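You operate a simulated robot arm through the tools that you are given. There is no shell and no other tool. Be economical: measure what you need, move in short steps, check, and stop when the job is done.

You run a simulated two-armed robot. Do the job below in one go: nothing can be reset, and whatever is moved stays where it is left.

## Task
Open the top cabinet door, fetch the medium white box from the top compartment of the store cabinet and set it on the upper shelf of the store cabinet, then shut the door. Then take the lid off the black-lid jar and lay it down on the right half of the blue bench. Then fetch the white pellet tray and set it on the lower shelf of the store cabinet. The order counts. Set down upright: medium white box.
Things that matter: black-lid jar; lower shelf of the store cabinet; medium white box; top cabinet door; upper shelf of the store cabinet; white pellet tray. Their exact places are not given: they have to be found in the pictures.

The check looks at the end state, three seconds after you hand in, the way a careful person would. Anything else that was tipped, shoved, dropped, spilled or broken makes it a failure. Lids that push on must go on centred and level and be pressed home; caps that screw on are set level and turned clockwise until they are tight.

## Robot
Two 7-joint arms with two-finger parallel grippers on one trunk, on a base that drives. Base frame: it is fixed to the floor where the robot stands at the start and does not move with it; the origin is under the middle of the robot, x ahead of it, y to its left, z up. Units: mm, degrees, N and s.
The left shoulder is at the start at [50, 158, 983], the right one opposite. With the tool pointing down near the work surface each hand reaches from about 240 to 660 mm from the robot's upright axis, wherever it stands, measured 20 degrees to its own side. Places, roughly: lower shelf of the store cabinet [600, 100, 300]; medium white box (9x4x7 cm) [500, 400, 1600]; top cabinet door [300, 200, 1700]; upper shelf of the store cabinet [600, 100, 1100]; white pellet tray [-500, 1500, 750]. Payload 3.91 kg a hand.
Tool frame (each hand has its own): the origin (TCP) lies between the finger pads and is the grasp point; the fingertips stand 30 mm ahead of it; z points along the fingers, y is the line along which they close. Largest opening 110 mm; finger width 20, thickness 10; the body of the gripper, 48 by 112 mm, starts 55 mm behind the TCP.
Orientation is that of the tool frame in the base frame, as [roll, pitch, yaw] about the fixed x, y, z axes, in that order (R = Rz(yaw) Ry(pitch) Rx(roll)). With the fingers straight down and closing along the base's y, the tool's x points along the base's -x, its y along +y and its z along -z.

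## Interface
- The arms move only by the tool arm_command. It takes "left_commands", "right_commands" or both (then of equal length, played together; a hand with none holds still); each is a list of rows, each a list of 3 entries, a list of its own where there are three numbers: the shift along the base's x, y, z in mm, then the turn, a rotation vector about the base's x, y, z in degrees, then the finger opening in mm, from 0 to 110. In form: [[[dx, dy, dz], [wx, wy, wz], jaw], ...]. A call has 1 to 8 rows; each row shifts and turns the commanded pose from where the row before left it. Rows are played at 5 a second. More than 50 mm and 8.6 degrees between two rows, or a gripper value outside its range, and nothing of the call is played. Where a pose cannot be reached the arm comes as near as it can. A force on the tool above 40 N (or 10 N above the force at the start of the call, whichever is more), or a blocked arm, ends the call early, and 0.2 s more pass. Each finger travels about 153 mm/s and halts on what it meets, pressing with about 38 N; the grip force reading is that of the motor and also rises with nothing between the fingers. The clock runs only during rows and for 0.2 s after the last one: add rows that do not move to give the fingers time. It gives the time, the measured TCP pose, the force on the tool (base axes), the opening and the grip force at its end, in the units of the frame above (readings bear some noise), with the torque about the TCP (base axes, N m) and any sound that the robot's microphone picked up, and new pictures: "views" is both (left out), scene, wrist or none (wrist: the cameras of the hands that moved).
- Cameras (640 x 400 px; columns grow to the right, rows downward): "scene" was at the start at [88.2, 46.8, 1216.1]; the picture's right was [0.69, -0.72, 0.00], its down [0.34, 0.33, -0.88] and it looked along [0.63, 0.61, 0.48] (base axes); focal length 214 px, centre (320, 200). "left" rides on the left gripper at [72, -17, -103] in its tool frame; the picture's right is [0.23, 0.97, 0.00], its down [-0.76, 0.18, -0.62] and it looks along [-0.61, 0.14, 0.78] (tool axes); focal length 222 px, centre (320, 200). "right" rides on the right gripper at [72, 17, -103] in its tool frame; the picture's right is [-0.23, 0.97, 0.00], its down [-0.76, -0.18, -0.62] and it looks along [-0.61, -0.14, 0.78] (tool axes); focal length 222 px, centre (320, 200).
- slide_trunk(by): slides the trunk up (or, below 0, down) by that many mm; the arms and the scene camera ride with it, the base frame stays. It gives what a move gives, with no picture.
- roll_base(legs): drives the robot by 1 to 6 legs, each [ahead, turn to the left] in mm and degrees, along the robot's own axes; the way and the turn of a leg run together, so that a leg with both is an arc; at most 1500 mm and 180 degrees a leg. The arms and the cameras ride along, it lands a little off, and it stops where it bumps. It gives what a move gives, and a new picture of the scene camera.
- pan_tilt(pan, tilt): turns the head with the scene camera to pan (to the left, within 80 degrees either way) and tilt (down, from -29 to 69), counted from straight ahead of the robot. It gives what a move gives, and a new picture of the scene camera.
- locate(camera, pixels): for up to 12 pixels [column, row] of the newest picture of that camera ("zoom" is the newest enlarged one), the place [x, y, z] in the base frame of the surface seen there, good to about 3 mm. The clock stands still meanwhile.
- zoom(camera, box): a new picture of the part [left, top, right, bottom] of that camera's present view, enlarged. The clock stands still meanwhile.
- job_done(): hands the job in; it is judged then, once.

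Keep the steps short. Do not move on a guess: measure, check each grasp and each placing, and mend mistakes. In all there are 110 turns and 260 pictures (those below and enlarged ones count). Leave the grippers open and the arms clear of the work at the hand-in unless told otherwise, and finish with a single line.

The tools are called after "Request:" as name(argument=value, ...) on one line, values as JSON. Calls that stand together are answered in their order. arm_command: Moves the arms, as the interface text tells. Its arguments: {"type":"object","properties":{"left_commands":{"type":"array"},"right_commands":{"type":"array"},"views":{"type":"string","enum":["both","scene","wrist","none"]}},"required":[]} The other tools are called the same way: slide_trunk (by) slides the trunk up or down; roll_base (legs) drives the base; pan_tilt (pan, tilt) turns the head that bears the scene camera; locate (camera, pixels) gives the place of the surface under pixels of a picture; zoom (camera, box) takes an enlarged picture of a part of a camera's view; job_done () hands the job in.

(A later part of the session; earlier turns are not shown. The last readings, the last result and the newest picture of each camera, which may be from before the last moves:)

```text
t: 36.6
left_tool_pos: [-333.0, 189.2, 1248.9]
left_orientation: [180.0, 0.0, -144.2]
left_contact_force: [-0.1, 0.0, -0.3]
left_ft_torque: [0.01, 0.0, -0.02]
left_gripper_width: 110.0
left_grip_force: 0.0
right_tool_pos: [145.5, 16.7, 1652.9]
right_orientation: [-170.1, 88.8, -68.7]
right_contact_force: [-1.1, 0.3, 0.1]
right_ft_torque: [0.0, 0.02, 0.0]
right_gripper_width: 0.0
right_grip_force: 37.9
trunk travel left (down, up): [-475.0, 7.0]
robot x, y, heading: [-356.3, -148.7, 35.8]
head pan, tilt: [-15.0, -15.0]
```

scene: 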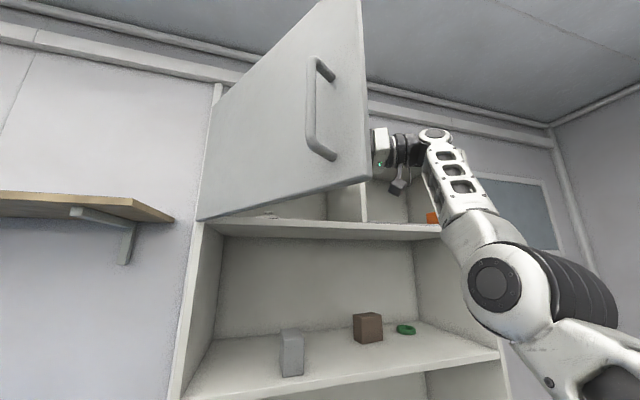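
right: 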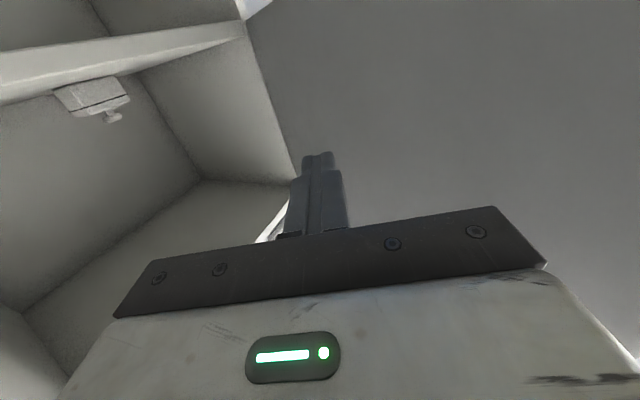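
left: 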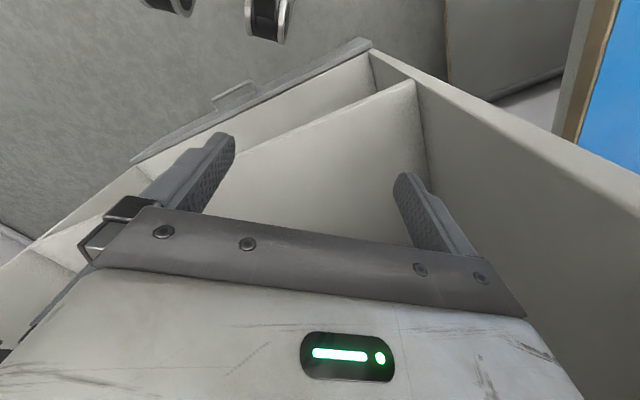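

Now the fingertips lead (heading ≈101°), well inside. Pushing.

Request:
arm_command(right_commands=[[[-21.9, 21.1, 0], [0, 0, 0], 0], [[-21.9, 21.1, 0], [0, 0, 0], 0], [[-21.9, 21.1, 0], [0, 0, 0], 0], [[-10, 8, 0], [0, 0, 0], 0], [[-12, 10, 0], [0, 0, 0], 0], [[-13, 10, 0], [0, 0, 0], 0], [[-13, 10, 0], [0, 0, 0], 0], [[-13, 10, 0], [0, 0, 0], 0]], views="scene")

```text
t: 38.4
left_tool_pos: [-334.6, 190.1, 1249.0]
left_orientation: [-180.0, 0.0, -144.3]
left_contact_force: [-0.2, -0.2, -0.6]
left_ft_torque: [0.01, -0.01, 0.0]
left_gripper_width: 110.0
left_grip_force: 0.0
right_tool_pos: [19.3, 129.6, 1651.8]
right_orientation: [-174.6, 88.7, -73.3]
right_contact_force: [-0.1, -0.1, 0.1]
right_ft_torque: [-0.01, 0.02, -0.01]
right_gripper_width: 0.2
right_grip_force: 37.9
trunk travel left (down, up): [-475.0, 7.0]
robot x, y, heading: [-360.0, -150.5, 35.7]
head pan, tilt: [-15.0, -15.0]
```

scene: 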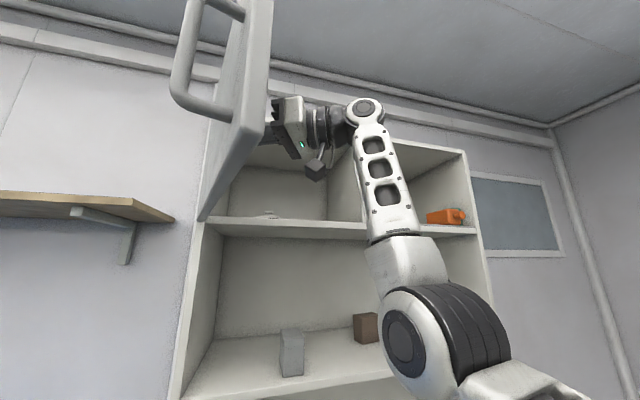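

The door is nearly 80° open. A little more.

Request:
arm_command(right_commands=[[[-13, 12, 0], [0, 0, 0], 0], [[-13, 12, 0], [0, 0, 0], 0], [[-13, 12, 0], [0, 0, 0], 0], [[-13, 12, 0], [0, 0, 0], 0], [[-13, 12, 0], [0, 0, 0], 0], [[-13, 12, 0], [0, 0, 0], 0]], views="none")

Request:
arm_command(right_commands=[[[25, -22, 0], [0, 0, -6], 40], [[30, -35, 0], [0, 0, -8], 80], [[30, -35, 0], [0, 0, -8], 80], [[30, -35, 0], [0, 0, -8], 80], [[15, -40, 0], [0, 0, -8], 80], [[0, -40, 0], [0, 0, -8], 80], [[-10, -45, 0], [0, 0, -8], 80], [[-20, -45, 0], [0, 0, -8], 80]], views="both")

```text
t: 39.8
left_tool_pos: [-334.2, 189.1, 1249.8]
left_orientation: [-179.9, 0.1, -144.2]
left_contact_force: [0.0, -0.3, 0.0]
left_ft_torque: [0.04, -0.01, 0.03]
left_gripper_width: 110.0
left_grip_force: 0.1
right_tool_pos: [-61.1, 199.3, 1652.3]
right_orientation: [-169.9, 88.7, -68.5]
right_contact_force: [0.3, 0.5, 0.1]
right_ft_torque: [-0.01, 0.03, -0.03]
right_gripper_width: 0.0
right_grip_force: 38.1
trunk travel left (down, up): [-475.0, 7.0]
robot x, y, heading: [-355.3, -153.4, 35.6]
head pan, tilt: [-15.0, -15.0]
```

```text
t: 41.6
left_tool_pos: [-334.0, 186.8, 1250.2]
left_orientation: [180.0, 0.1, -144.2]
left_contact_force: [-0.2, -0.4, -0.5]
left_ft_torque: [0.03, -0.02, -0.01]
left_gripper_width: 109.9
left_grip_force: 0.1
right_tool_pos: [40.4, -99.5, 1653.1]
right_orientation: [-178.8, 88.8, -139.6]
right_contact_force: [-0.9, -0.4, 1.2]
right_ft_torque: [0.02, -0.01, 0.02]
right_gripper_width: 80.1
right_grip_force: 0.0
trunk travel left (down, up): [-475.0, 7.0]
robot x, y, heading: [-358.3, -153.2, 35.6]
head pan, tilt: [-15.0, -15.0]
```

scene: 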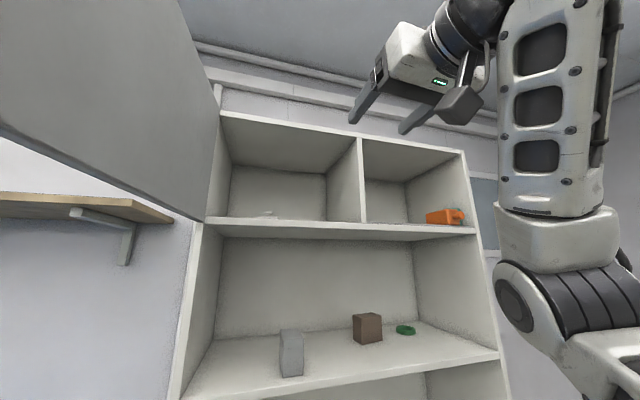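
right: 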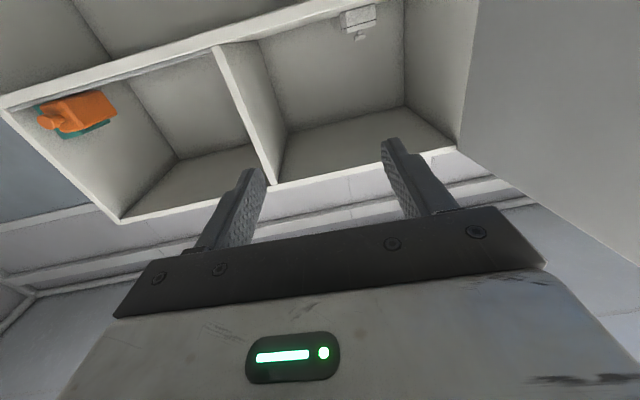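

The door is wide open. The white box shows in the wrist view at (358,20). Let me measure it.

Request:
zoom(camera="right", box=[220, 0, 480, 130])

Request:
locate(camera="right", pixels=[[358, 18], [360, 37], [345, 15], [372, 8], [346, 25], [375, 18], [300, 40], [405, 100], [335, 3]])

Request:
locate(camera="scene", pixels=[[268, 213], [363, 215], [358, 140], [215, 217], [240, 222], [340, 230], [300, 360], [380, 330], [410, 330], [270, 345], [205, 375], [330, 370]])

```text
2.46 times, centred on (350, 65) of right
```

zoom: 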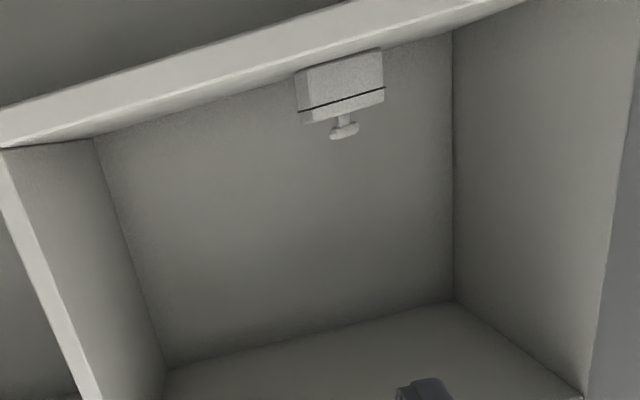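

```text
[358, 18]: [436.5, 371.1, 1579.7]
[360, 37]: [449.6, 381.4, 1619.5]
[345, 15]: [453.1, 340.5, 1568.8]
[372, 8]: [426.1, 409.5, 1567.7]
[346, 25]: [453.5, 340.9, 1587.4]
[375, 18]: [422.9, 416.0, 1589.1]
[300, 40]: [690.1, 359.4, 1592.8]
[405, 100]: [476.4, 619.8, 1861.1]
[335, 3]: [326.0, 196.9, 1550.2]
```

```text
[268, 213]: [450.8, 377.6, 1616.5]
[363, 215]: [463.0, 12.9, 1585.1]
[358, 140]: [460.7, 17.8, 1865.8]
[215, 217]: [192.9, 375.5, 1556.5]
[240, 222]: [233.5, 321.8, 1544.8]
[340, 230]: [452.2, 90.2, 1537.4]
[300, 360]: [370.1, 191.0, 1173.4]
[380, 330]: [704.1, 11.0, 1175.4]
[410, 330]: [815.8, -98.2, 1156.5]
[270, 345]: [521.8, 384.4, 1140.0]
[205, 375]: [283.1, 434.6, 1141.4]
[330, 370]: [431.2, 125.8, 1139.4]
```

The box's front face runs (453,341)→(423,416), body z≈1552–1600, with a knob above. I'll grip its two ends with the hand pitched about 45° down. First I pitch and turn the hand here, in free space.

Request:
arm_command(right_commands=[[[0, 0, 5], [-2.8, 7, -3], 110], [[0, 0, 5], [-2.8, 7, -3], 110], [[0, 0, 5], [-2.8, 7, -3], 110], [[0, 0, 5], [-2.8, 7, -3], 110], [[0, 0, 5], [-2.8, 7, -3], 110], [[0, 0, 5], [-2.8, 7, -3], 110], [[0, 0, 0], [0, 0, 0], 110]], views="both")

```text
t: 43.2
left_tool_pos: [-334.9, 190.5, 1250.1]
left_orientation: [-180.0, 0.0, -144.1]
left_contact_force: [-0.7, 0.0, -0.9]
left_ft_torque: [-0.05, 0.01, 0.01]
left_gripper_width: 110.0
left_grip_force: 0.0
right_tool_pos: [37.6, -95.6, 1673.1]
right_orientation: [171.8, 49.6, -164.9]
right_contact_force: [-0.5, 0.6, -0.2]
right_ft_torque: [-0.02, -0.02, -0.02]
right_gripper_width: 110.0
right_grip_force: 0.2
right hand out of reach, approached as far as the arm can: row 6
trunk travel left (down, up): [-475.0, 7.0]
robot x, y, heading: [-357.0, -152.0, 35.6]
head pan, tilt: [-15.0, -15.0]
```

scene: 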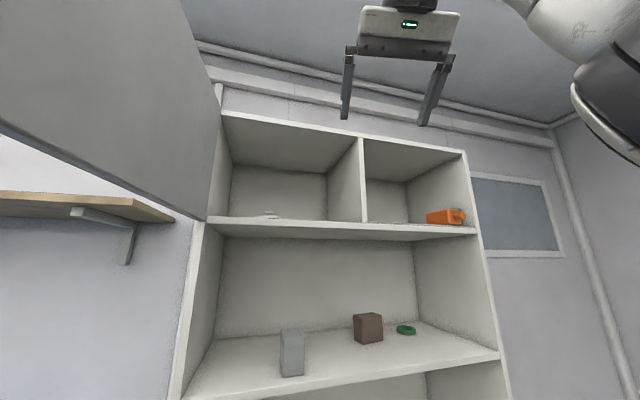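
right: 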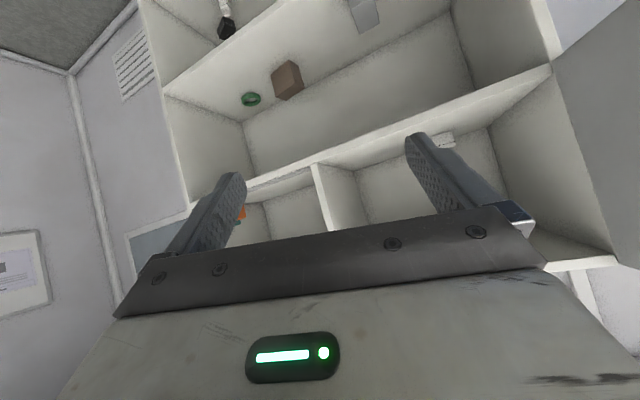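

Pitch is 40° with a slight roll, so I'll fix that after driving. Rolling ahead 340 mm brings the hand close in front of the compartment.

Request:
roll_base(legs=[[340, 1]])

Request:
arm_command(right_commands=[[[0, 0, 0], [-2.4, -1.2, 0.2], 110], [[0, 0, 0], [-2.4, -1.2, 0.2], 110]], views="both")

```text
t: 45.4
left_tool_pos: [-65.4, 391.0, 1249.8]
left_orientation: [-180.0, 0.0, -143.2]
left_contact_force: [0.3, -0.4, -0.5]
left_ft_torque: [-0.03, 0.01, 0.02]
left_gripper_width: 109.8
left_grip_force: 0.0
right_tool_pos: [312.4, 111.4, 1672.1]
right_orientation: [171.7, 49.6, -164.0]
right_contact_force: [0.2, -0.5, -0.5]
right_ft_torque: [0.02, -0.01, -0.02]
right_gripper_width: 109.9
right_grip_force: 0.2
trunk travel left (down, up): [-475.0, 7.0]
robot x, y, heading: [-87.1, 49.4, 36.5]
head pan, tilt: [-15.0, -15.0]
```

scene: 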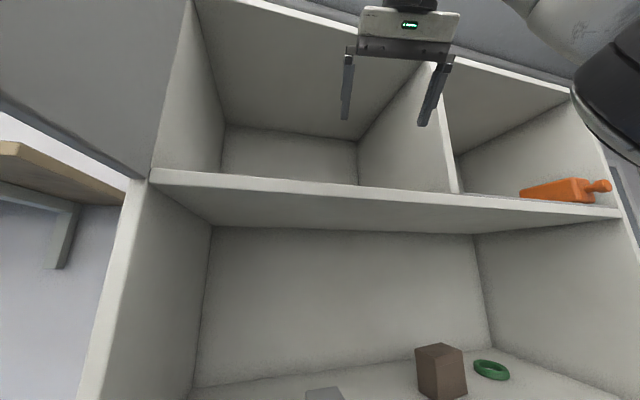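

```text
t: 46.0
left_tool_pos: [-65.2, 390.5, 1249.2]
left_orientation: [179.9, 0.0, -143.1]
left_contact_force: [0.6, 0.0, -0.7]
left_ft_torque: [-0.02, -0.01, -0.01]
left_gripper_width: 110.0
left_grip_force: 0.1
right_tool_pos: [313.1, 110.3, 1670.8]
right_orientation: [179.9, 50.4, -157.2]
right_contact_force: [-0.1, 0.3, 0.8]
right_ft_torque: [-0.01, -0.03, -0.01]
right_gripper_width: 110.2
right_grip_force: 0.0
trunk travel left (down, up): [-475.0, 7.0]
robot x, y, heading: [-87.9, 49.2, 36.7]
head pan, tilt: [-15.0, -15.0]
```

scene: 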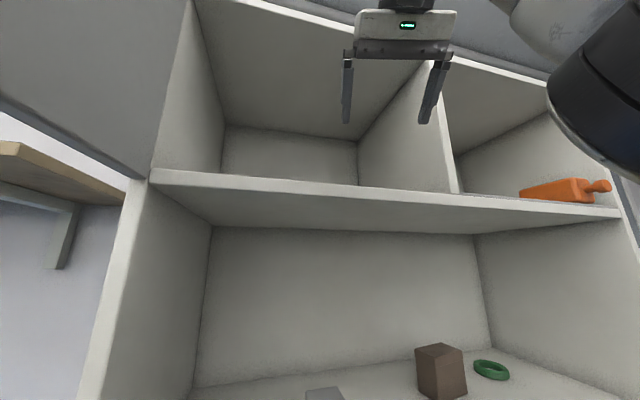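
right: 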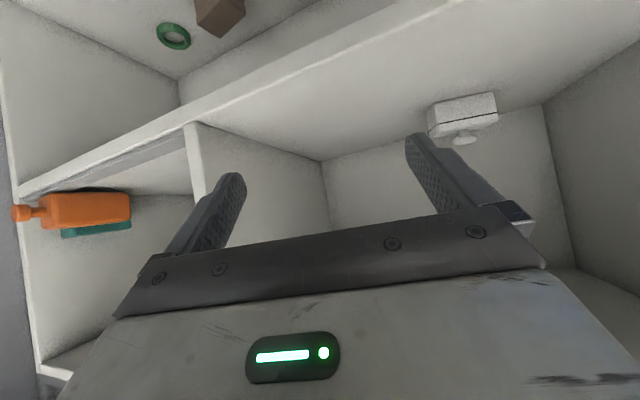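

Orientation is good now: heading 22.8°, pitch about 40°. I'll measure the box more closely.

Request:
zoom(camera="right", box=[400, 60, 540, 160])

Request:
locate(camera="right", pixels=[[428, 107], [494, 93], [429, 124], [497, 108], [432, 135], [496, 120], [460, 110], [463, 137], [478, 136], [455, 98]])

```text
4.00 times, centred on (470, 110) of right
```

zoom: 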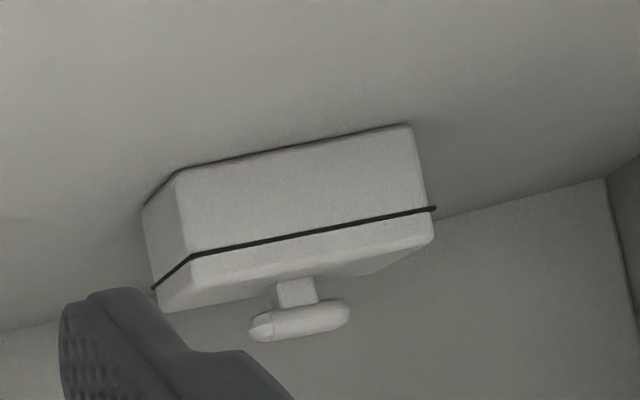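

```text
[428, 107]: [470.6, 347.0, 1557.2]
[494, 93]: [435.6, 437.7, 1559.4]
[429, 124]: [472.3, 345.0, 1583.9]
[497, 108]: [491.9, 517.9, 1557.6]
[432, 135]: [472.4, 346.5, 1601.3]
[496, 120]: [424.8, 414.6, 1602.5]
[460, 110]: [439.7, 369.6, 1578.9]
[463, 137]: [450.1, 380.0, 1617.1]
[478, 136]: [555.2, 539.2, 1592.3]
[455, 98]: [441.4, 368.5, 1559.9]
```

Request:
locate(camera="zoom", pixels=[[188, 235], [186, 190], [418, 190], [424, 225], [150, 275], [152, 230], [300, 190], [275, 328], [335, 316], [300, 320], [300, 290], [300, 262]])

```text
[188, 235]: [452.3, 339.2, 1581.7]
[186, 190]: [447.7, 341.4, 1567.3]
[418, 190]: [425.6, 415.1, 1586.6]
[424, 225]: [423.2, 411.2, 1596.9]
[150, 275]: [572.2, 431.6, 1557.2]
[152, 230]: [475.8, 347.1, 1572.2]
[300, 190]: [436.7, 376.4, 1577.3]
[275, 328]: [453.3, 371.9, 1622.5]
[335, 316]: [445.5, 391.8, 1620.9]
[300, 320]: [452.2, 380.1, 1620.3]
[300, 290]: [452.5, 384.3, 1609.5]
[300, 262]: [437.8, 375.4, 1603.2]
```

Box centre ≈(456,384), long axis heading ≈110°. I'll bring the hand to just in front of it inside the compartment and check the wrist view.

Request:
arm_command(right_commands=[[[9.4, 44, -6.2], [0, 0, -0.5], 110], [[9.4, 44, -6.2], [0, 0, -0.5], 110], [[9.4, 44, -6.2], [0, 0, -0.5], 110], [[9.4, 44, -6.2], [0, 0, -0.5], 110], [[9.4, 44, -6.2], [0, 0, -0.5], 110], [[0, 0, 0], [0, 0, 0], 110]], views="both")

```text
t: 47.4
left_tool_pos: [-65.0, 388.2, 1250.8]
left_orientation: [-180.0, 0.0, -143.3]
left_contact_force: [1.5, -0.5, 1.0]
left_ft_torque: [0.0, 0.02, -0.02]
left_gripper_width: 110.2
left_grip_force: 0.1
right_tool_pos: [326.4, 276.1, 1589.8]
right_orientation: [179.9, 50.2, -159.9]
right_contact_force: [-0.1, -0.4, -1.0]
right_ft_torque: [-0.01, -0.03, -0.02]
right_gripper_width: 110.2
right_grip_force: 0.0
right hand out of reach, approached as far as the arm can: row 1, 2, 3, 4, 5
trunk travel left (down, up): [-475.0, 7.0]
robot x, y, heading: [-82.2, 47.1, 36.5]
head pan, tilt: [-15.0, -15.0]
```

scene: 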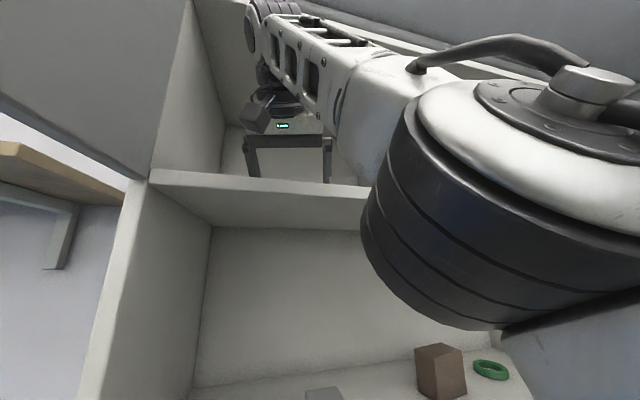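
right: 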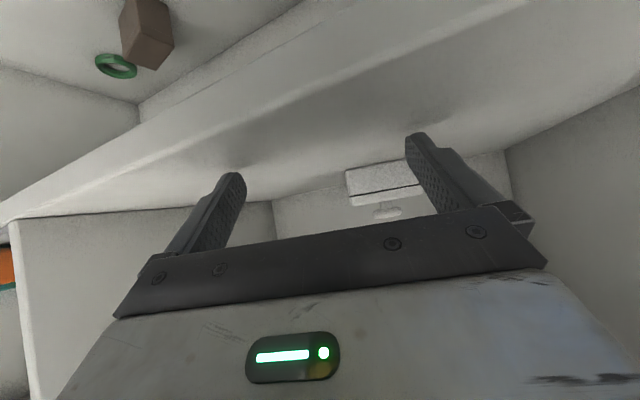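

The arm is at its reach limit, so the base needs to be nearer. I'll look down to see how much room the base has.

Request:
pan_tilt(pan=0, tilt=69)

```text
t: 49.0
left_tool_pos: [-65.2, 389.3, 1250.3]
left_orientation: [179.9, 0.0, -143.2]
left_contact_force: [-0.5, 0.1, 0.0]
left_ft_torque: [-0.03, -0.01, 0.02]
left_gripper_width: 109.7
left_grip_force: 0.1
right_tool_pos: [326.2, 277.8, 1589.7]
right_orientation: [-179.9, 50.3, -159.6]
right_contact_force: [-0.5, 0.5, -0.2]
right_ft_torque: [0.01, -0.01, 0.01]
right_gripper_width: 109.9
right_grip_force: 0.0
trunk travel left (down, up): [-475.0, 7.0]
robot x, y, heading: [-79.8, 46.6, 36.8]
head pan, tilt: [0.0, 68.8]
```

scene: 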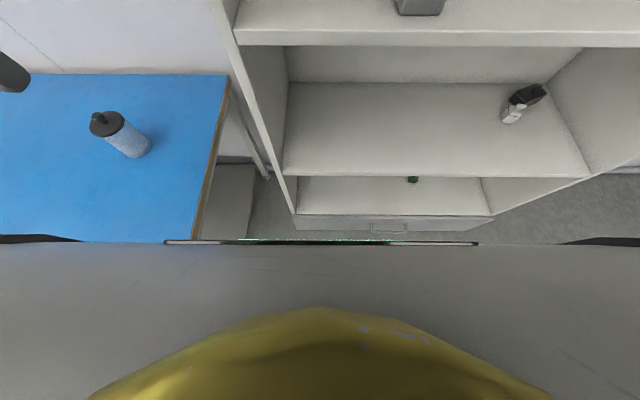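

The black-lid jar is visible on the bench at (120,132). Now measuring the base front edge and the jar.

Request:
locate(camera="scene", pixels=[[320, 247], [320, 242], [390, 226], [320, 220], [180, 243], [470, 244], [104, 122], [100, 117], [128, 140], [140, 152], [225, 85], [190, 235]])

Request:
zoom(camera="scene", box=[60, 90, 190, 180])

```text
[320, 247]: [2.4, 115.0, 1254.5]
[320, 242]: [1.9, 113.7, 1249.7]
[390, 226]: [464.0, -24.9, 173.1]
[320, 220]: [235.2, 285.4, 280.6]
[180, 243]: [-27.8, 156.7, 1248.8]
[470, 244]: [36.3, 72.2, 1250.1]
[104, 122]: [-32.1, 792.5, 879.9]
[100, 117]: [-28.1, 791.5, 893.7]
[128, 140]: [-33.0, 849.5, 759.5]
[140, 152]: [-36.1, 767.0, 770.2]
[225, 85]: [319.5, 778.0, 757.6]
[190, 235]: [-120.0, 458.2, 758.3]
```

```text
4.44 times, centred on (125, 135) of scene
```

zoom: 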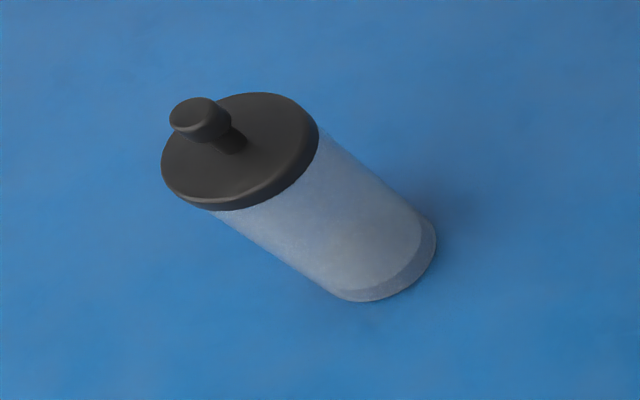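

The base front can't be seen, so I'll raise the trunk the last few mm and try rolling ahead 100 mm; it stops if it bumps.

Request:
slide_trunk(by=7)

Request:
roll_base(legs=[[100, 0]])

Request:
pan_tilt(pan=0, tilt=-20)

```text
t: 49.5
left_tool_pos: [-64.8, 391.5, 1257.4]
left_orientation: [179.9, 0.0, -143.2]
left_contact_force: [-0.2, 0.4, 0.1]
left_ft_torque: [-0.03, 0.03, -0.01]
left_gripper_width: 109.7
left_grip_force: 0.0
right_tool_pos: [326.7, 278.4, 1596.2]
right_orientation: [180.0, 50.2, -159.6]
right_contact_force: [-0.2, -0.5, -0.1]
right_ft_torque: [0.01, 0.02, -0.01]
right_gripper_width: 110.1
right_grip_force: 0.0
trunk travel left (down, up): [-482.0, 0.0]
robot x, y, heading: [-82.2, 50.9, 36.8]
head pan, tilt: [0.0, 68.8]
```

```text
t: 50.7
left_tool_pos: [16.0, 451.7, 1256.4]
left_orientation: [-180.0, -0.1, -143.2]
left_contact_force: [1.0, -0.2, 0.6]
left_ft_torque: [0.01, 0.03, -0.02]
left_gripper_width: 110.0
left_grip_force: 0.1
right_tool_pos: [406.8, 339.0, 1595.4]
right_orientation: [-180.0, 50.1, -159.6]
right_contact_force: [0.2, 1.0, -0.8]
right_ft_torque: [0.01, -0.01, -0.02]
right_gripper_width: 109.9
right_grip_force: 0.1
trunk travel left (down, up): [-482.0, 0.0]
robot x, y, heading: [-1.8, 106.7, 36.9]
head pan, tilt: [0.0, 68.8]
```

scene: 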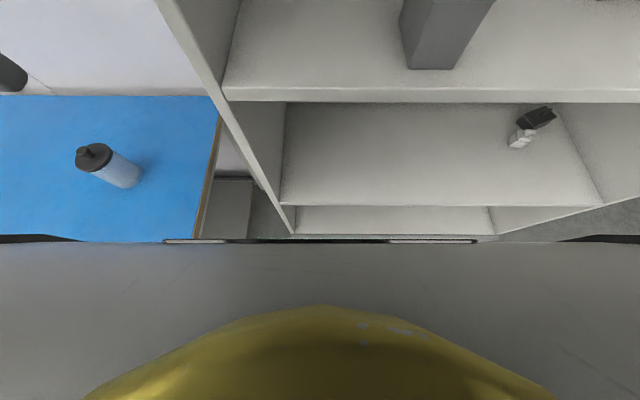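

```text
t: 52.3
left_tool_pos: [15.2, 450.9, 1256.8]
left_orientation: [-180.0, 0.0, -143.1]
left_contact_force: [0.0, 0.2, -0.4]
left_ft_torque: [-0.02, 0.01, -0.03]
left_gripper_width: 109.9
left_grip_force: 0.1
right_tool_pos: [406.2, 337.5, 1595.6]
right_orientation: [-180.0, 50.2, -159.6]
right_contact_force: [0.4, 0.0, 0.1]
right_ft_torque: [-0.01, 0.0, -0.01]
right_gripper_width: 110.1
right_grip_force: 0.1
trunk travel left (down, up): [-482.0, 0.0]
robot x, y, heading: [-1.6, 109.9, 36.9]
head pan, tilt: [0.0, -20.0]
```

scene: 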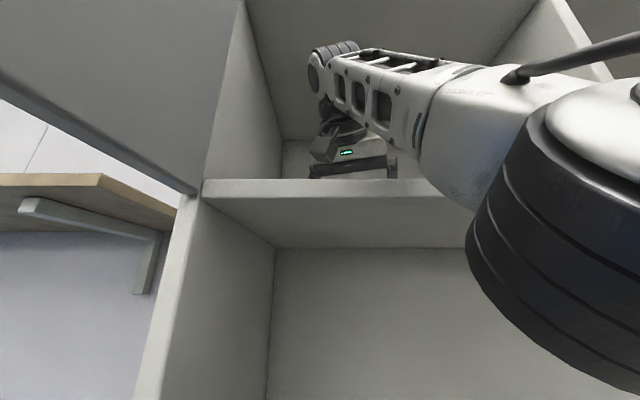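

No bump, and the hand is 70 mm short of the box. I'll check the elbow's clearance to the shelf lip before going further.

Request:
locate(camera="scene", pixels=[[475, 240], [540, 200], [600, 300], [440, 120], [440, 195], [500, 170], [320, 70], [388, 178], [330, 150], [420, 188], [300, 188]])

Request:
zoom(camera="right", box=[160, 60, 560, 300])

```text
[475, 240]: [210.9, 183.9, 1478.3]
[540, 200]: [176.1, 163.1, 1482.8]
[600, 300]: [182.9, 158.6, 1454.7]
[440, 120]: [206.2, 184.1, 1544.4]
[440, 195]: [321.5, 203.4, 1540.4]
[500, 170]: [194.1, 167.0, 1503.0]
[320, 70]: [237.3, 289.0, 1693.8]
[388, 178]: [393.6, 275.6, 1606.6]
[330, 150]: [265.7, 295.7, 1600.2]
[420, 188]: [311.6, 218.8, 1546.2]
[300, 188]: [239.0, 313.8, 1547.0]
```

```text
1.60 times, centred on (360, 180) of right
```

zoom: 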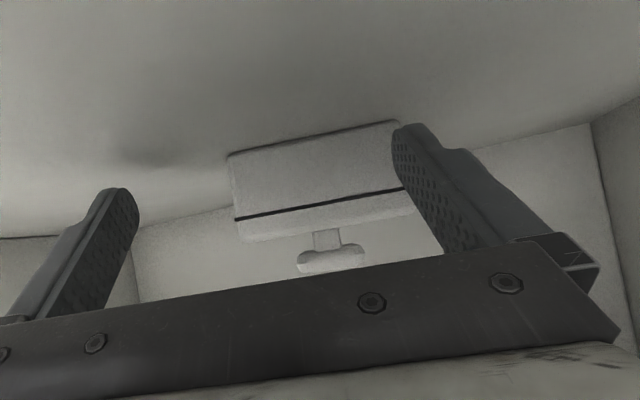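

The elbow still has about 70 mm to the lip. The hand is 26 mm too far right for the box, so I'll shift left and slightly down first.

Request:
arm_command(right_commands=[[[-5, 13, -5], [0, 0, 0], 110], [[-4, 12, -4], [0, 0, 0], 110], [[0, 0, 0], [0, 0, 0], 110]], views="both")

```text
t: 53.1
left_tool_pos: [14.9, 447.1, 1257.3]
left_orientation: [179.9, 0.2, -143.3]
left_contact_force: [-0.4, -0.2, -0.3]
left_ft_torque: [0.01, -0.01, 0.01]
left_gripper_width: 110.3
left_grip_force: 0.1
right_tool_pos: [399.1, 354.5, 1585.8]
right_orientation: [179.8, 51.0, -160.2]
right_contact_force: [11.2, -5.9, 36.7]
right_ft_torque: [-1.85, -1.57, 0.32]
right_gripper_width: 109.8
right_grip_force: 0.0
right hand out of reach, approached as far as the arm can: row 2
trunk travel left (down, up): [-482.0, 0.0]
robot x, y, heading: [-6.1, 108.9, 37.0]
head pan, tilt: [0.0, -20.0]
```

scene: 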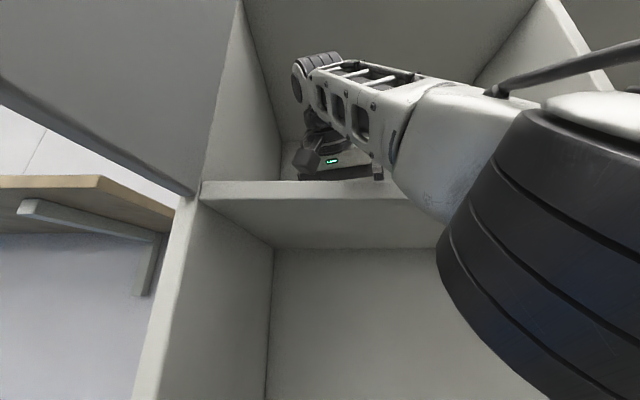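
right: 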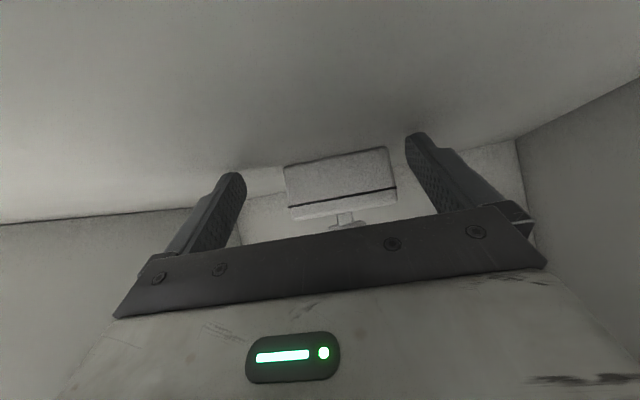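

The tool reads 37 N upward: the fingertips are touching the compartment floor (z≈1557). I'll lift 9 mm and shift a bit left.

Request:
arm_command(right_commands=[[[-4, 2, 9], [0, 0, 0], 110], [[-3, 6, 0], [0, 0, 0], 110], [[0, 0, 0], [0, 0, 0], 110]], views="none")

```text
t: 53.7
left_tool_pos: [13.3, 451.4, 1255.9]
left_orientation: [-179.9, 0.0, -143.2]
left_contact_force: [-0.1, 0.5, -0.4]
left_ft_torque: [-0.02, -0.03, -0.01]
left_gripper_width: 110.1
left_grip_force: 0.1
right_tool_pos: [392.0, 358.1, 1586.3]
right_orientation: [-179.9, 51.3, -159.8]
right_contact_force: [-0.7, 0.1, -0.1]
right_ft_torque: [0.03, -0.05, -0.07]
right_gripper_width: 110.2
right_grip_force: 0.0
right hand out of reach, approached as far as the arm can: row 1
trunk travel left (down, up): [-482.0, 0.0]
robot x, y, heading: [-3.7, 108.0, 36.9]
head pan, tilt: [0.0, -20.0]
stopped in row 2 (right hand): the force on the tool passed its limit at 50 N (the readings are from after the stop); the commanded pose is now the measured one
```

No force now, and lateral alignment is within 3 mm. The arm is at its limit, so I'll pull back a little while raising 8 mm, then advance with the base.

Request:
arm_command(right_commands=[[[-12, -8, 4], [0, 0, 0], 110], [[-12, -8, 4], [0, 0, 0], 110], [[0, 0, 0], [0, 0, 0], 110]], views="none")

```text
t: 54.5
left_tool_pos: [14.4, 450.4, 1255.8]
left_orientation: [-180.0, -0.1, -143.2]
left_contact_force: [0.0, -0.4, 0.4]
left_ft_torque: [0.0, 0.02, 0.02]
left_gripper_width: 110.0
left_grip_force: 0.0
right_tool_pos: [379.5, 349.9, 1594.8]
right_orientation: [-179.7, 51.4, -159.7]
right_contact_force: [-0.3, 0.9, 0.6]
right_ft_torque: [-0.02, 0.01, -0.01]
right_gripper_width: 110.0
right_grip_force: 0.0
right hand out of reach, approached as far as the arm can: row 2
trunk travel left (down, up): [-482.0, 0.0]
robot x, y, heading: [-3.8, 115.0, 36.7]
head pan, tilt: [0.0, -20.0]
```

I'll roll forward 40 mm, then re-check the elbow clearance and lateral alignment.

Request:
roll_base(legs=[[40, 0]])

Request:
arm_command(right_commands=[[[3, -9, 0], [0, 0, 0], 110], [[0, 0, 0], [0, 0, 0], 110]], views="both")

Request:
locate(camera="scene", pixels=[[440, 250], [480, 150], [450, 215], [420, 185], [470, 290], [430, 210], [400, 185], [500, 200]])

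```text
t: 55.4
left_tool_pos: [15.8, 451.1, 1258.0]
left_orientation: [-179.9, 0.0, -143.2]
left_contact_force: [0.0, -1.2, 0.0]
left_ft_torque: [0.04, 0.01, 0.01]
left_gripper_width: 109.9
left_grip_force: 0.0
right_tool_pos: [381.1, 352.0, 1595.4]
right_orientation: [-179.9, 51.4, -159.7]
right_contact_force: [0.4, -0.6, -0.3]
right_ft_torque: [0.0, -0.03, 0.0]
right_gripper_width: 110.0
right_grip_force: 0.1
trunk travel left (down, up): [-482.0, 0.0]
robot x, y, heading: [0.3, 108.6, 36.8]
head pan, tilt: [0.0, -20.0]
stopped in leg 1: the robot was blocked; the commanded pose is now the measured one
```

scene: 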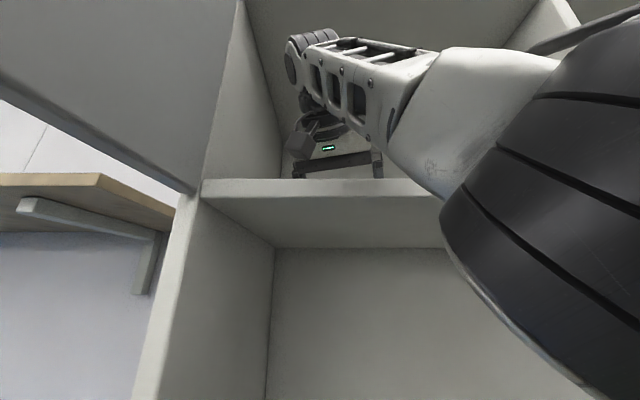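

```text
t: 56.0
left_tool_pos: [16.9, 452.1, 1257.5]
left_orientation: [179.9, 0.0, -143.1]
left_contact_force: [0.6, -0.4, 0.8]
left_ft_torque: [-0.04, 0.02, 0.01]
left_gripper_width: 110.0
left_grip_force: 0.1
right_tool_pos: [384.5, 345.6, 1599.5]
right_orientation: [-179.7, 51.3, -159.7]
right_contact_force: [0.3, 0.4, -0.6]
right_ft_torque: [0.03, 0.03, 0.0]
right_gripper_width: 110.1
right_grip_force: 0.1
right hand out of reach, approached as far as the arm can: row 1
trunk travel left (down, up): [-482.0, 0.0]
robot x, y, heading: [2.4, 109.7, 36.6]
head pan, tilt: [0.0, -20.0]
```

scene: 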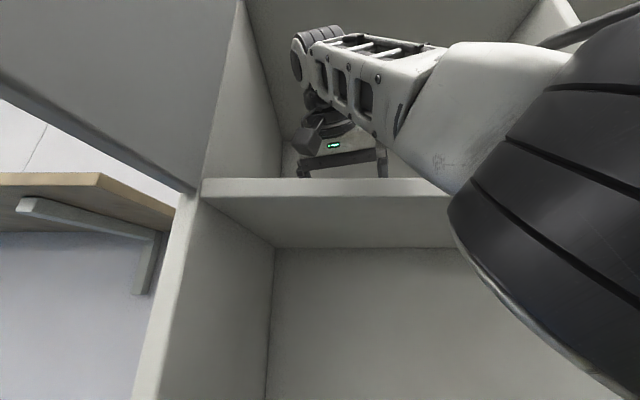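
right: 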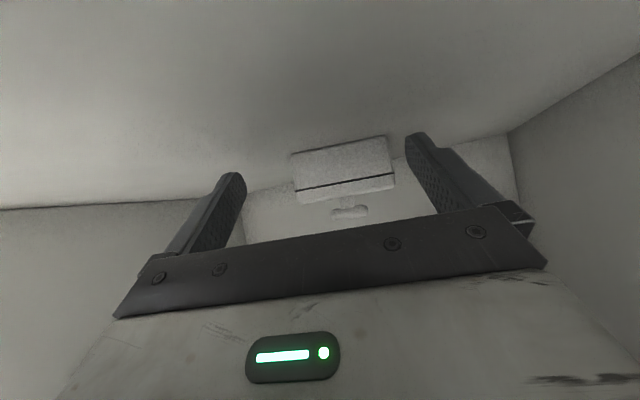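

```text
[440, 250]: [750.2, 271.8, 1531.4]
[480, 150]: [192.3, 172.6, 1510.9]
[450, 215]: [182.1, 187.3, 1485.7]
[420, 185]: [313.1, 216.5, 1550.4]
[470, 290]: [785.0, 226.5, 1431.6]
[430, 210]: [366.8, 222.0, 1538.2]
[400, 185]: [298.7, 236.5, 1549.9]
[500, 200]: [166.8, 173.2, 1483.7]
```

The base is now blocked by the cabinet, so it can't go closer. Turning the base left in place will swing the right shoulder forward instead. To make room for that, I first move the hand right and back and turn it right by the same angle.

Request:
arm_command(right_commands=[[[6, -40, 2], [0, 0, -5], 110], [[10.9, -37.8, 2], [0, 0, -5], 110], [[10.9, -37.8, 2], [0, 0, -5], 110], [[12, -37, 2], [0, 0, -5], 110], [[14, -36, 2], [0, 0, -5], 110], [[0, 0, 0], [0, 0, 0], 110]], views="wrist")

```text
t: 57.4
left_tool_pos: [16.2, 451.1, 1256.8]
left_orientation: [-180.0, 0.0, -143.2]
left_contact_force: [0.4, 0.2, -0.1]
left_ft_torque: [0.05, -0.02, 0.0]
left_gripper_width: 110.0
left_grip_force: 0.0
right_tool_pos: [428.3, 159.4, 1647.2]
right_orientation: [-180.0, 51.4, 175.2]
right_contact_force: [-1.5, 0.1, 0.1]
right_ft_torque: [0.03, 0.0, 0.03]
right_gripper_width: 110.0
right_grip_force: 0.1
right hand out of reach, approached as far as the arm can: row 1, 2, 3
trunk travel left (down, up): [-482.0, 0.0]
robot x, y, heading: [1.4, 107.9, 36.8]
head pan, tilt: [0.0, -20.0]
```

right: 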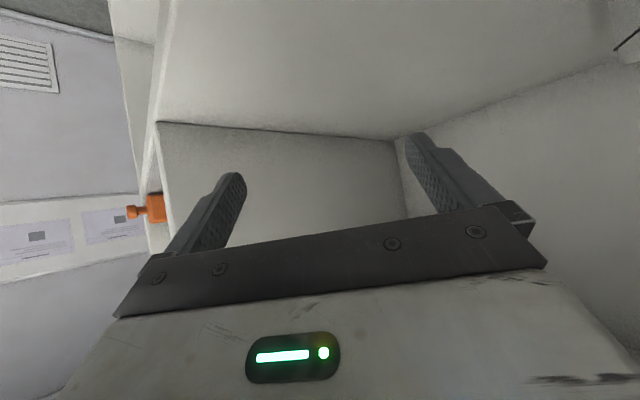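

The hand is at n≈439, u≈128. Turning the base left 25° in place.

Request:
roll_base(legs=[[0, 25]])

Request:
zoom(camera="right", box=[0, 0, 640, 400])

```text
t: 59.0
left_tool_pos: [-130.4, 426.5, 1257.9]
left_orientation: [-179.9, 0.0, -117.9]
left_contact_force: [0.3, -0.5, 0.2]
left_ft_torque: [-0.01, 0.04, -0.02]
left_gripper_width: 109.8
left_grip_force: 0.1
right_tool_pos: [363.9, 338.2, 1647.4]
right_orientation: [-179.8, 51.4, -159.3]
right_contact_force: [-0.7, 0.7, -0.3]
right_ft_torque: [0.02, 0.02, 0.01]
right_gripper_width: 109.8
right_grip_force: 0.1
trunk travel left (down, up): [-482.0, 0.0]
robot x, y, heading: [-2.9, 112.9, 62.3]
head pan, tilt: [0.0, -20.0]
```

scene: 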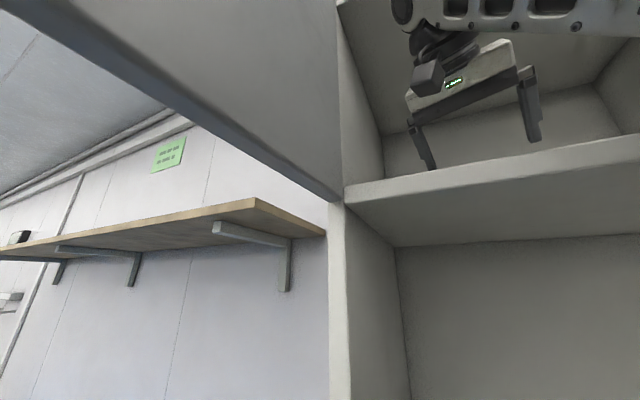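

```text
1.00 times, centred on (320, 200) of right (not enlarged: the box is as wide or as high as the picture)
```

zoom: 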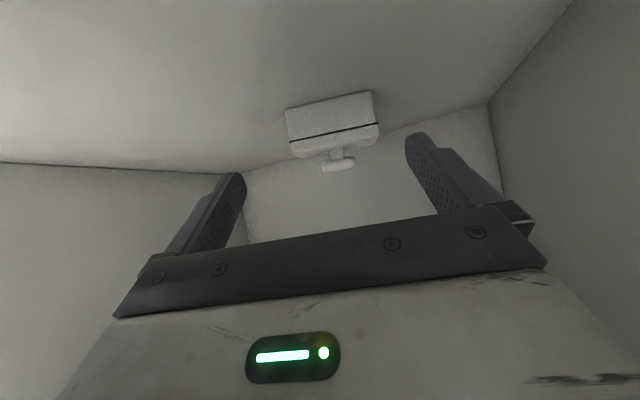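

Now 11 mm left and then 95 mm along the tool to straddle the box. I'll go in steps.

Request:
arm_command(right_commands=[[[-4, 10.5, -18], [0, 0, 0], 110], [[16, 6, -14], [0, 0, 0], 110], [[16, 6, -9], [0, 0, 0], 110], [[0, 0, 0], [0, 0, 0], 110]], views="wrist")

```text
t: 60.0
left_tool_pos: [-132.7, 426.1, 1257.0]
left_orientation: [-180.0, 0.1, -117.9]
left_contact_force: [-0.5, 1.0, 0.0]
left_ft_torque: [-0.01, 0.02, 0.0]
left_gripper_width: 109.9
left_grip_force: 0.1
right_tool_pos: [391.9, 362.5, 1605.3]
right_orientation: [-179.8, 51.5, -159.4]
right_contact_force: [-0.2, -0.2, 0.2]
right_ft_torque: [-0.01, 0.02, -0.02]
right_gripper_width: 110.1
right_grip_force: 0.1
trunk travel left (down, up): [-482.0, 0.0]
robot x, y, heading: [-4.1, 111.0, 62.0]
head pan, tilt: [0.0, -20.0]
```

right: 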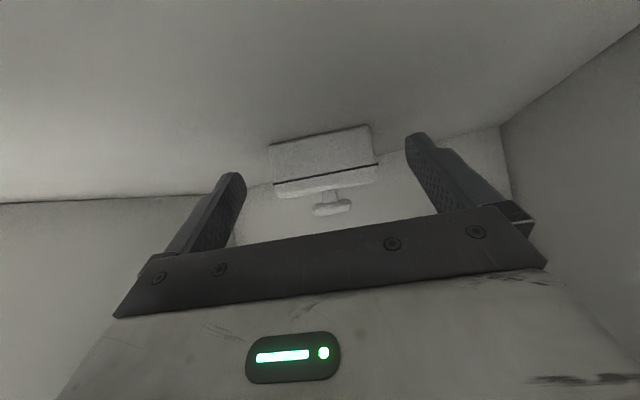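

Well centred. Moving in the last 60 mm, then closing.

Request:
arm_command(right_commands=[[[19, 6.8, -4], [0, 0, 0], 110], [[19, 6.8, -4], [0, 0, 0], 110], [[18, 6.5, -3], [0, 0, 0], 110], [[0, 0, 0], [0, 0, 0], 110]], views="wrist")

```text
t: 61.2
left_tool_pos: [-150.0, 414.4, 1257.0]
left_orientation: [-179.5, 1.1, -117.9]
left_contact_force: [-0.9, -0.1, -0.3]
left_ft_torque: [0.01, -0.01, 0.01]
left_gripper_width: 110.0
left_grip_force: 0.0
right_tool_pos: [407.4, 348.1, 1627.9]
right_orientation: [176.3, 55.6, -161.8]
right_contact_force: [0.4, 0.5, 0.2]
right_ft_torque: [-0.04, 0.03, 0.01]
right_gripper_width: 110.2
right_grip_force: 0.0
trunk travel left (down, up): [-482.0, 0.0]
robot x, y, heading: [-4.5, 111.8, 61.9]
head pan, tilt: [0.0, -20.0]
stopped in row 4 (right hand): the arm was blocked; the commanded pose is now the measured one
```

right: 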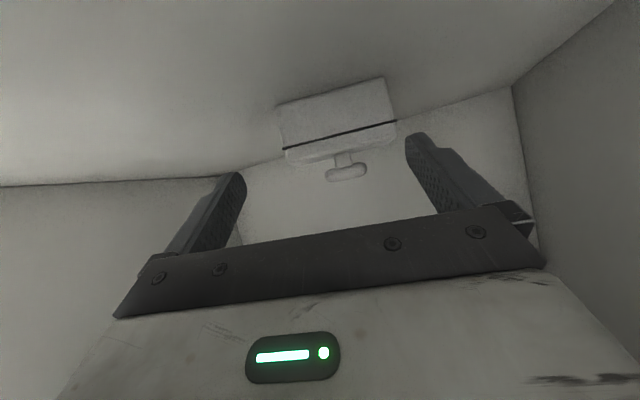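

The arm was blocked; probably the forearm met the shelf lip. I'll look at it.

Request:
pan_tilt(pan=-45, tilt=-20)

```text
t: 62.4
left_tool_pos: [-151.9, 412.1, 1258.6]
left_orientation: [-179.3, 1.4, -117.8]
left_contact_force: [0.9, 0.2, 0.1]
left_ft_torque: [-0.01, -0.02, -0.01]
left_gripper_width: 109.7
left_grip_force: 0.1
right_tool_pos: [407.7, 347.9, 1626.7]
right_orientation: [176.7, 55.5, -161.7]
right_contact_force: [-0.2, -0.5, -0.6]
right_ft_torque: [0.01, 0.03, 0.03]
right_gripper_width: 109.9
right_grip_force: 0.0
trunk travel left (down, up): [-482.0, 0.0]
robot x, y, heading: [-5.4, 110.9, 62.2]
head pan, tilt: [-45.0, -20.0]
```

scene: 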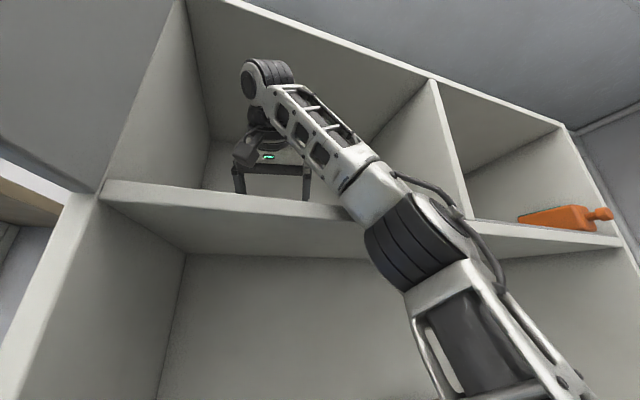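

The forearm meets the shelf lip. Instead of gripping the whole box back there, I'll take its knob with just the fingertips (higher and less deep), draw the box forward, and re-grip it nearer the front. First a step left and a small forward step.

Request:
arm_command(right_commands=[[[-6, 16, 5], [2, 0.7, -1.5], 80], [[10, 3.7, 2], [0, 0, 0], 80], [[10, 3.7, 0], [0, 0, 0], 80], [[0, 0, 0], [0, 0, 0], 80]], views="wrist")

```text
t: 63.6
left_tool_pos: [-142.5, 405.8, 1260.5]
left_orientation: [-179.9, 1.4, -118.0]
left_contact_force: [-0.7, -0.9, -0.3]
left_ft_torque: [0.06, -0.04, -0.01]
left_gripper_width: 110.1
left_grip_force: 0.1
right_tool_pos: [426.0, 344.9, 1650.2]
right_orientation: [167.9, 56.2, -170.4]
right_contact_force: [-0.4, 0.1, -0.3]
right_ft_torque: [-0.01, 0.03, -0.01]
right_gripper_width: 80.0
right_grip_force: 0.2
trunk travel left (down, up): [-482.0, 0.0]
robot x, y, heading: [-3.5, 110.0, 61.9]
head pan, tilt: [-45.0, -20.0]
stopped in row 4 (right hand): the arm was blocked; the commanded pose is now the measured one
```

right: 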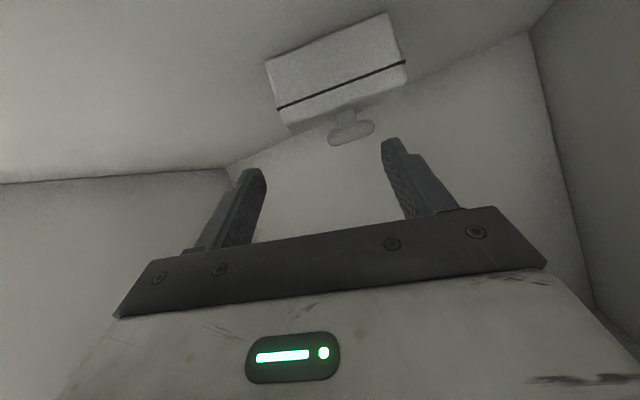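

Still blocked: the right arm comes in from a poor angle. The left arm, with the robot standing further right and its shoulder in line with the box, has a straighter way in. I'll back out, turn right, and see.

Request:
roll_base(legs=[[-260, 0], [0, -35]])

```text
t: 67.1
left_tool_pos: [-48.9, 214.0, 1257.9]
left_orientation: [179.9, 0.0, -152.8]
left_contact_force: [0.0, 0.2, 0.2]
left_ft_torque: [0.0, -0.01, -0.02]
left_gripper_width: 110.0
left_grip_force: 0.1
right_tool_pos: [401.2, -154.3, 1631.7]
right_orientation: [171.7, 54.6, 157.9]
right_contact_force: [0.3, -0.6, 0.7]
right_ft_torque: [0.02, 0.01, 0.03]
right_gripper_width: 79.9
right_grip_force: 0.0
trunk travel left (down, up): [-482.0, 0.0]
robot x, y, heading: [-121.9, -117.4, 27.2]
head pan, tilt: [-45.0, -20.0]
```

scene: 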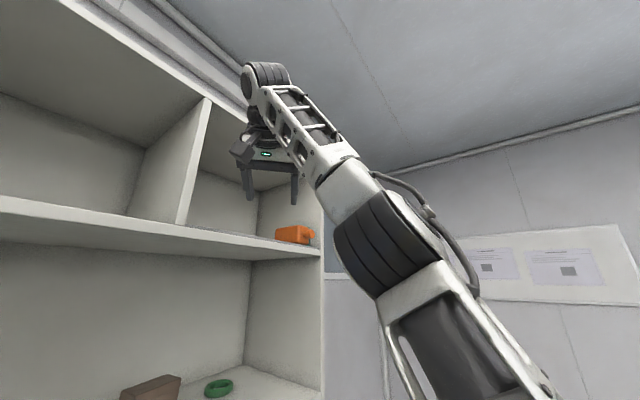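

Clear. Now I retract the right hand downward out of the way, and raise the left hand while pitching it toward the cabinet.

Request:
arm_command(left_commands=[[[27, 0, 40], [3.42, -6.68, 0], 110], [[27, 0, 40], [3.42, -6.68, 0], 110], [[27, 0, 40], [3.42, -6.68, 0], 110], [[27, 0, 40], [3.42, -6.68, 0], 110], [[27, 0, 40], [3.42, -6.68, 0], 110], [[27, 0, 40], [3.42, -6.68, 0], 110], [[27, 0, 40], [3.42, -6.68, 0], 110], [[10, 10, 40], [3.42, -6.68, 0], 110]], right_commands=[[[-25, -8, -20], [0, 0, 0], 80], [[-25, -8, -30], [0, 0, 0], 80], [[-25, -8, -35], [0, 0, 0], 80], [[-25, -8, -35], [0, 0, 0], 80], [[-25, -8, -35], [0, 0, 0], 80], [[-25, -8, -35], [0, 0, 0], 80], [[-15, -8, -35], [0, 0, 0], 80], [[-5, 0, -35], [0, 0, 0], 80]], views="none")

Request:
pan_tilt(pan=15, tilt=-20)

```text
t: 68.1
left_tool_pos: [35.5, 202.7, 1331.0]
left_orientation: [170.2, 18.2, -161.2]
left_contact_force: [0.4, -1.3, -0.1]
left_ft_torque: [0.01, 0.08, 0.01]
left_gripper_width: 109.6
left_grip_force: 0.1
right_tool_pos: [308.6, -183.1, 1515.7]
right_orientation: [171.9, 54.4, 157.8]
right_contact_force: [0.5, -0.1, 0.2]
right_ft_torque: [-0.02, 0.03, 0.0]
right_gripper_width: 80.0
right_grip_force: 0.1
trunk travel left (down, up): [-482.0, 0.0]
robot x, y, heading: [-125.3, -117.7, 27.1]
head pan, tilt: [-45.0, -20.0]
stopped in row 5 (left hand): the arm was blocked; the commanded pose is now the measured one
```

```text
t: 69.4
left_tool_pos: [34.6, 206.4, 1333.6]
left_orientation: [170.4, 18.7, -161.1]
left_contact_force: [0.7, -0.2, -0.3]
left_ft_torque: [0.0, 0.0, -0.01]
left_gripper_width: 110.1
left_grip_force: 0.1
right_tool_pos: [305.9, -177.7, 1515.4]
right_orientation: [172.3, 54.6, 158.2]
right_contact_force: [0.5, -0.2, -0.1]
right_ft_torque: [0.01, -0.04, 0.0]
right_gripper_width: 80.1
right_grip_force: 0.0
trunk travel left (down, up): [-482.0, 0.0]
robot x, y, heading: [-123.8, -115.9, 27.0]
head pan, tilt: [15.0, -20.0]
```

scene: 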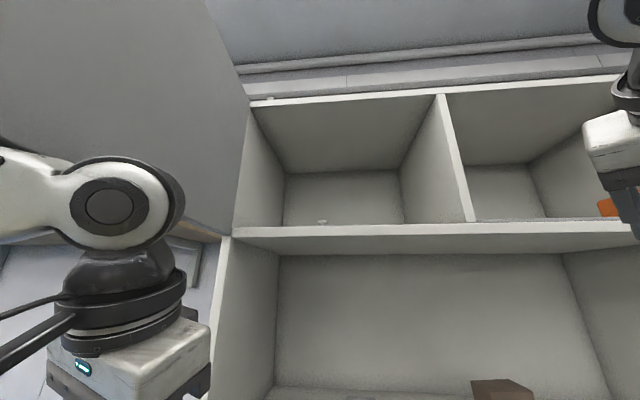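

The left arm was blocked, likely by the open door. I'll look left.

Request:
pan_tilt(pan=60, tilt=-10)

```text
t: 70.5
left_tool_pos: [35.2, 205.8, 1334.1]
left_orientation: [170.4, 18.7, -161.1]
left_contact_force: [-0.4, 0.5, -0.4]
left_ft_torque: [0.04, -0.02, 0.04]
left_gripper_width: 109.9
left_grip_force: 0.1
right_tool_pos: [307.8, -178.1, 1515.9]
right_orientation: [172.3, 54.5, 158.2]
right_contact_force: [0.1, 0.0, -0.2]
right_ft_torque: [-0.03, 0.02, -0.01]
right_gripper_width: 80.0
right_grip_force: 0.1
trunk travel left (down, up): [-482.0, 0.0]
robot x, y, heading: [-123.3, -118.0, 27.1]
head pan, tilt: [60.0, -10.0]
```

scene: 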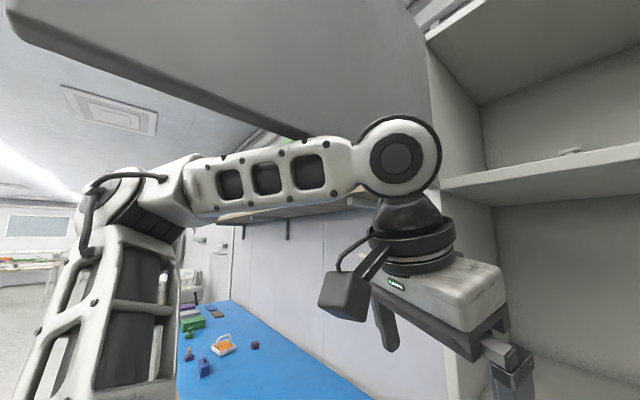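

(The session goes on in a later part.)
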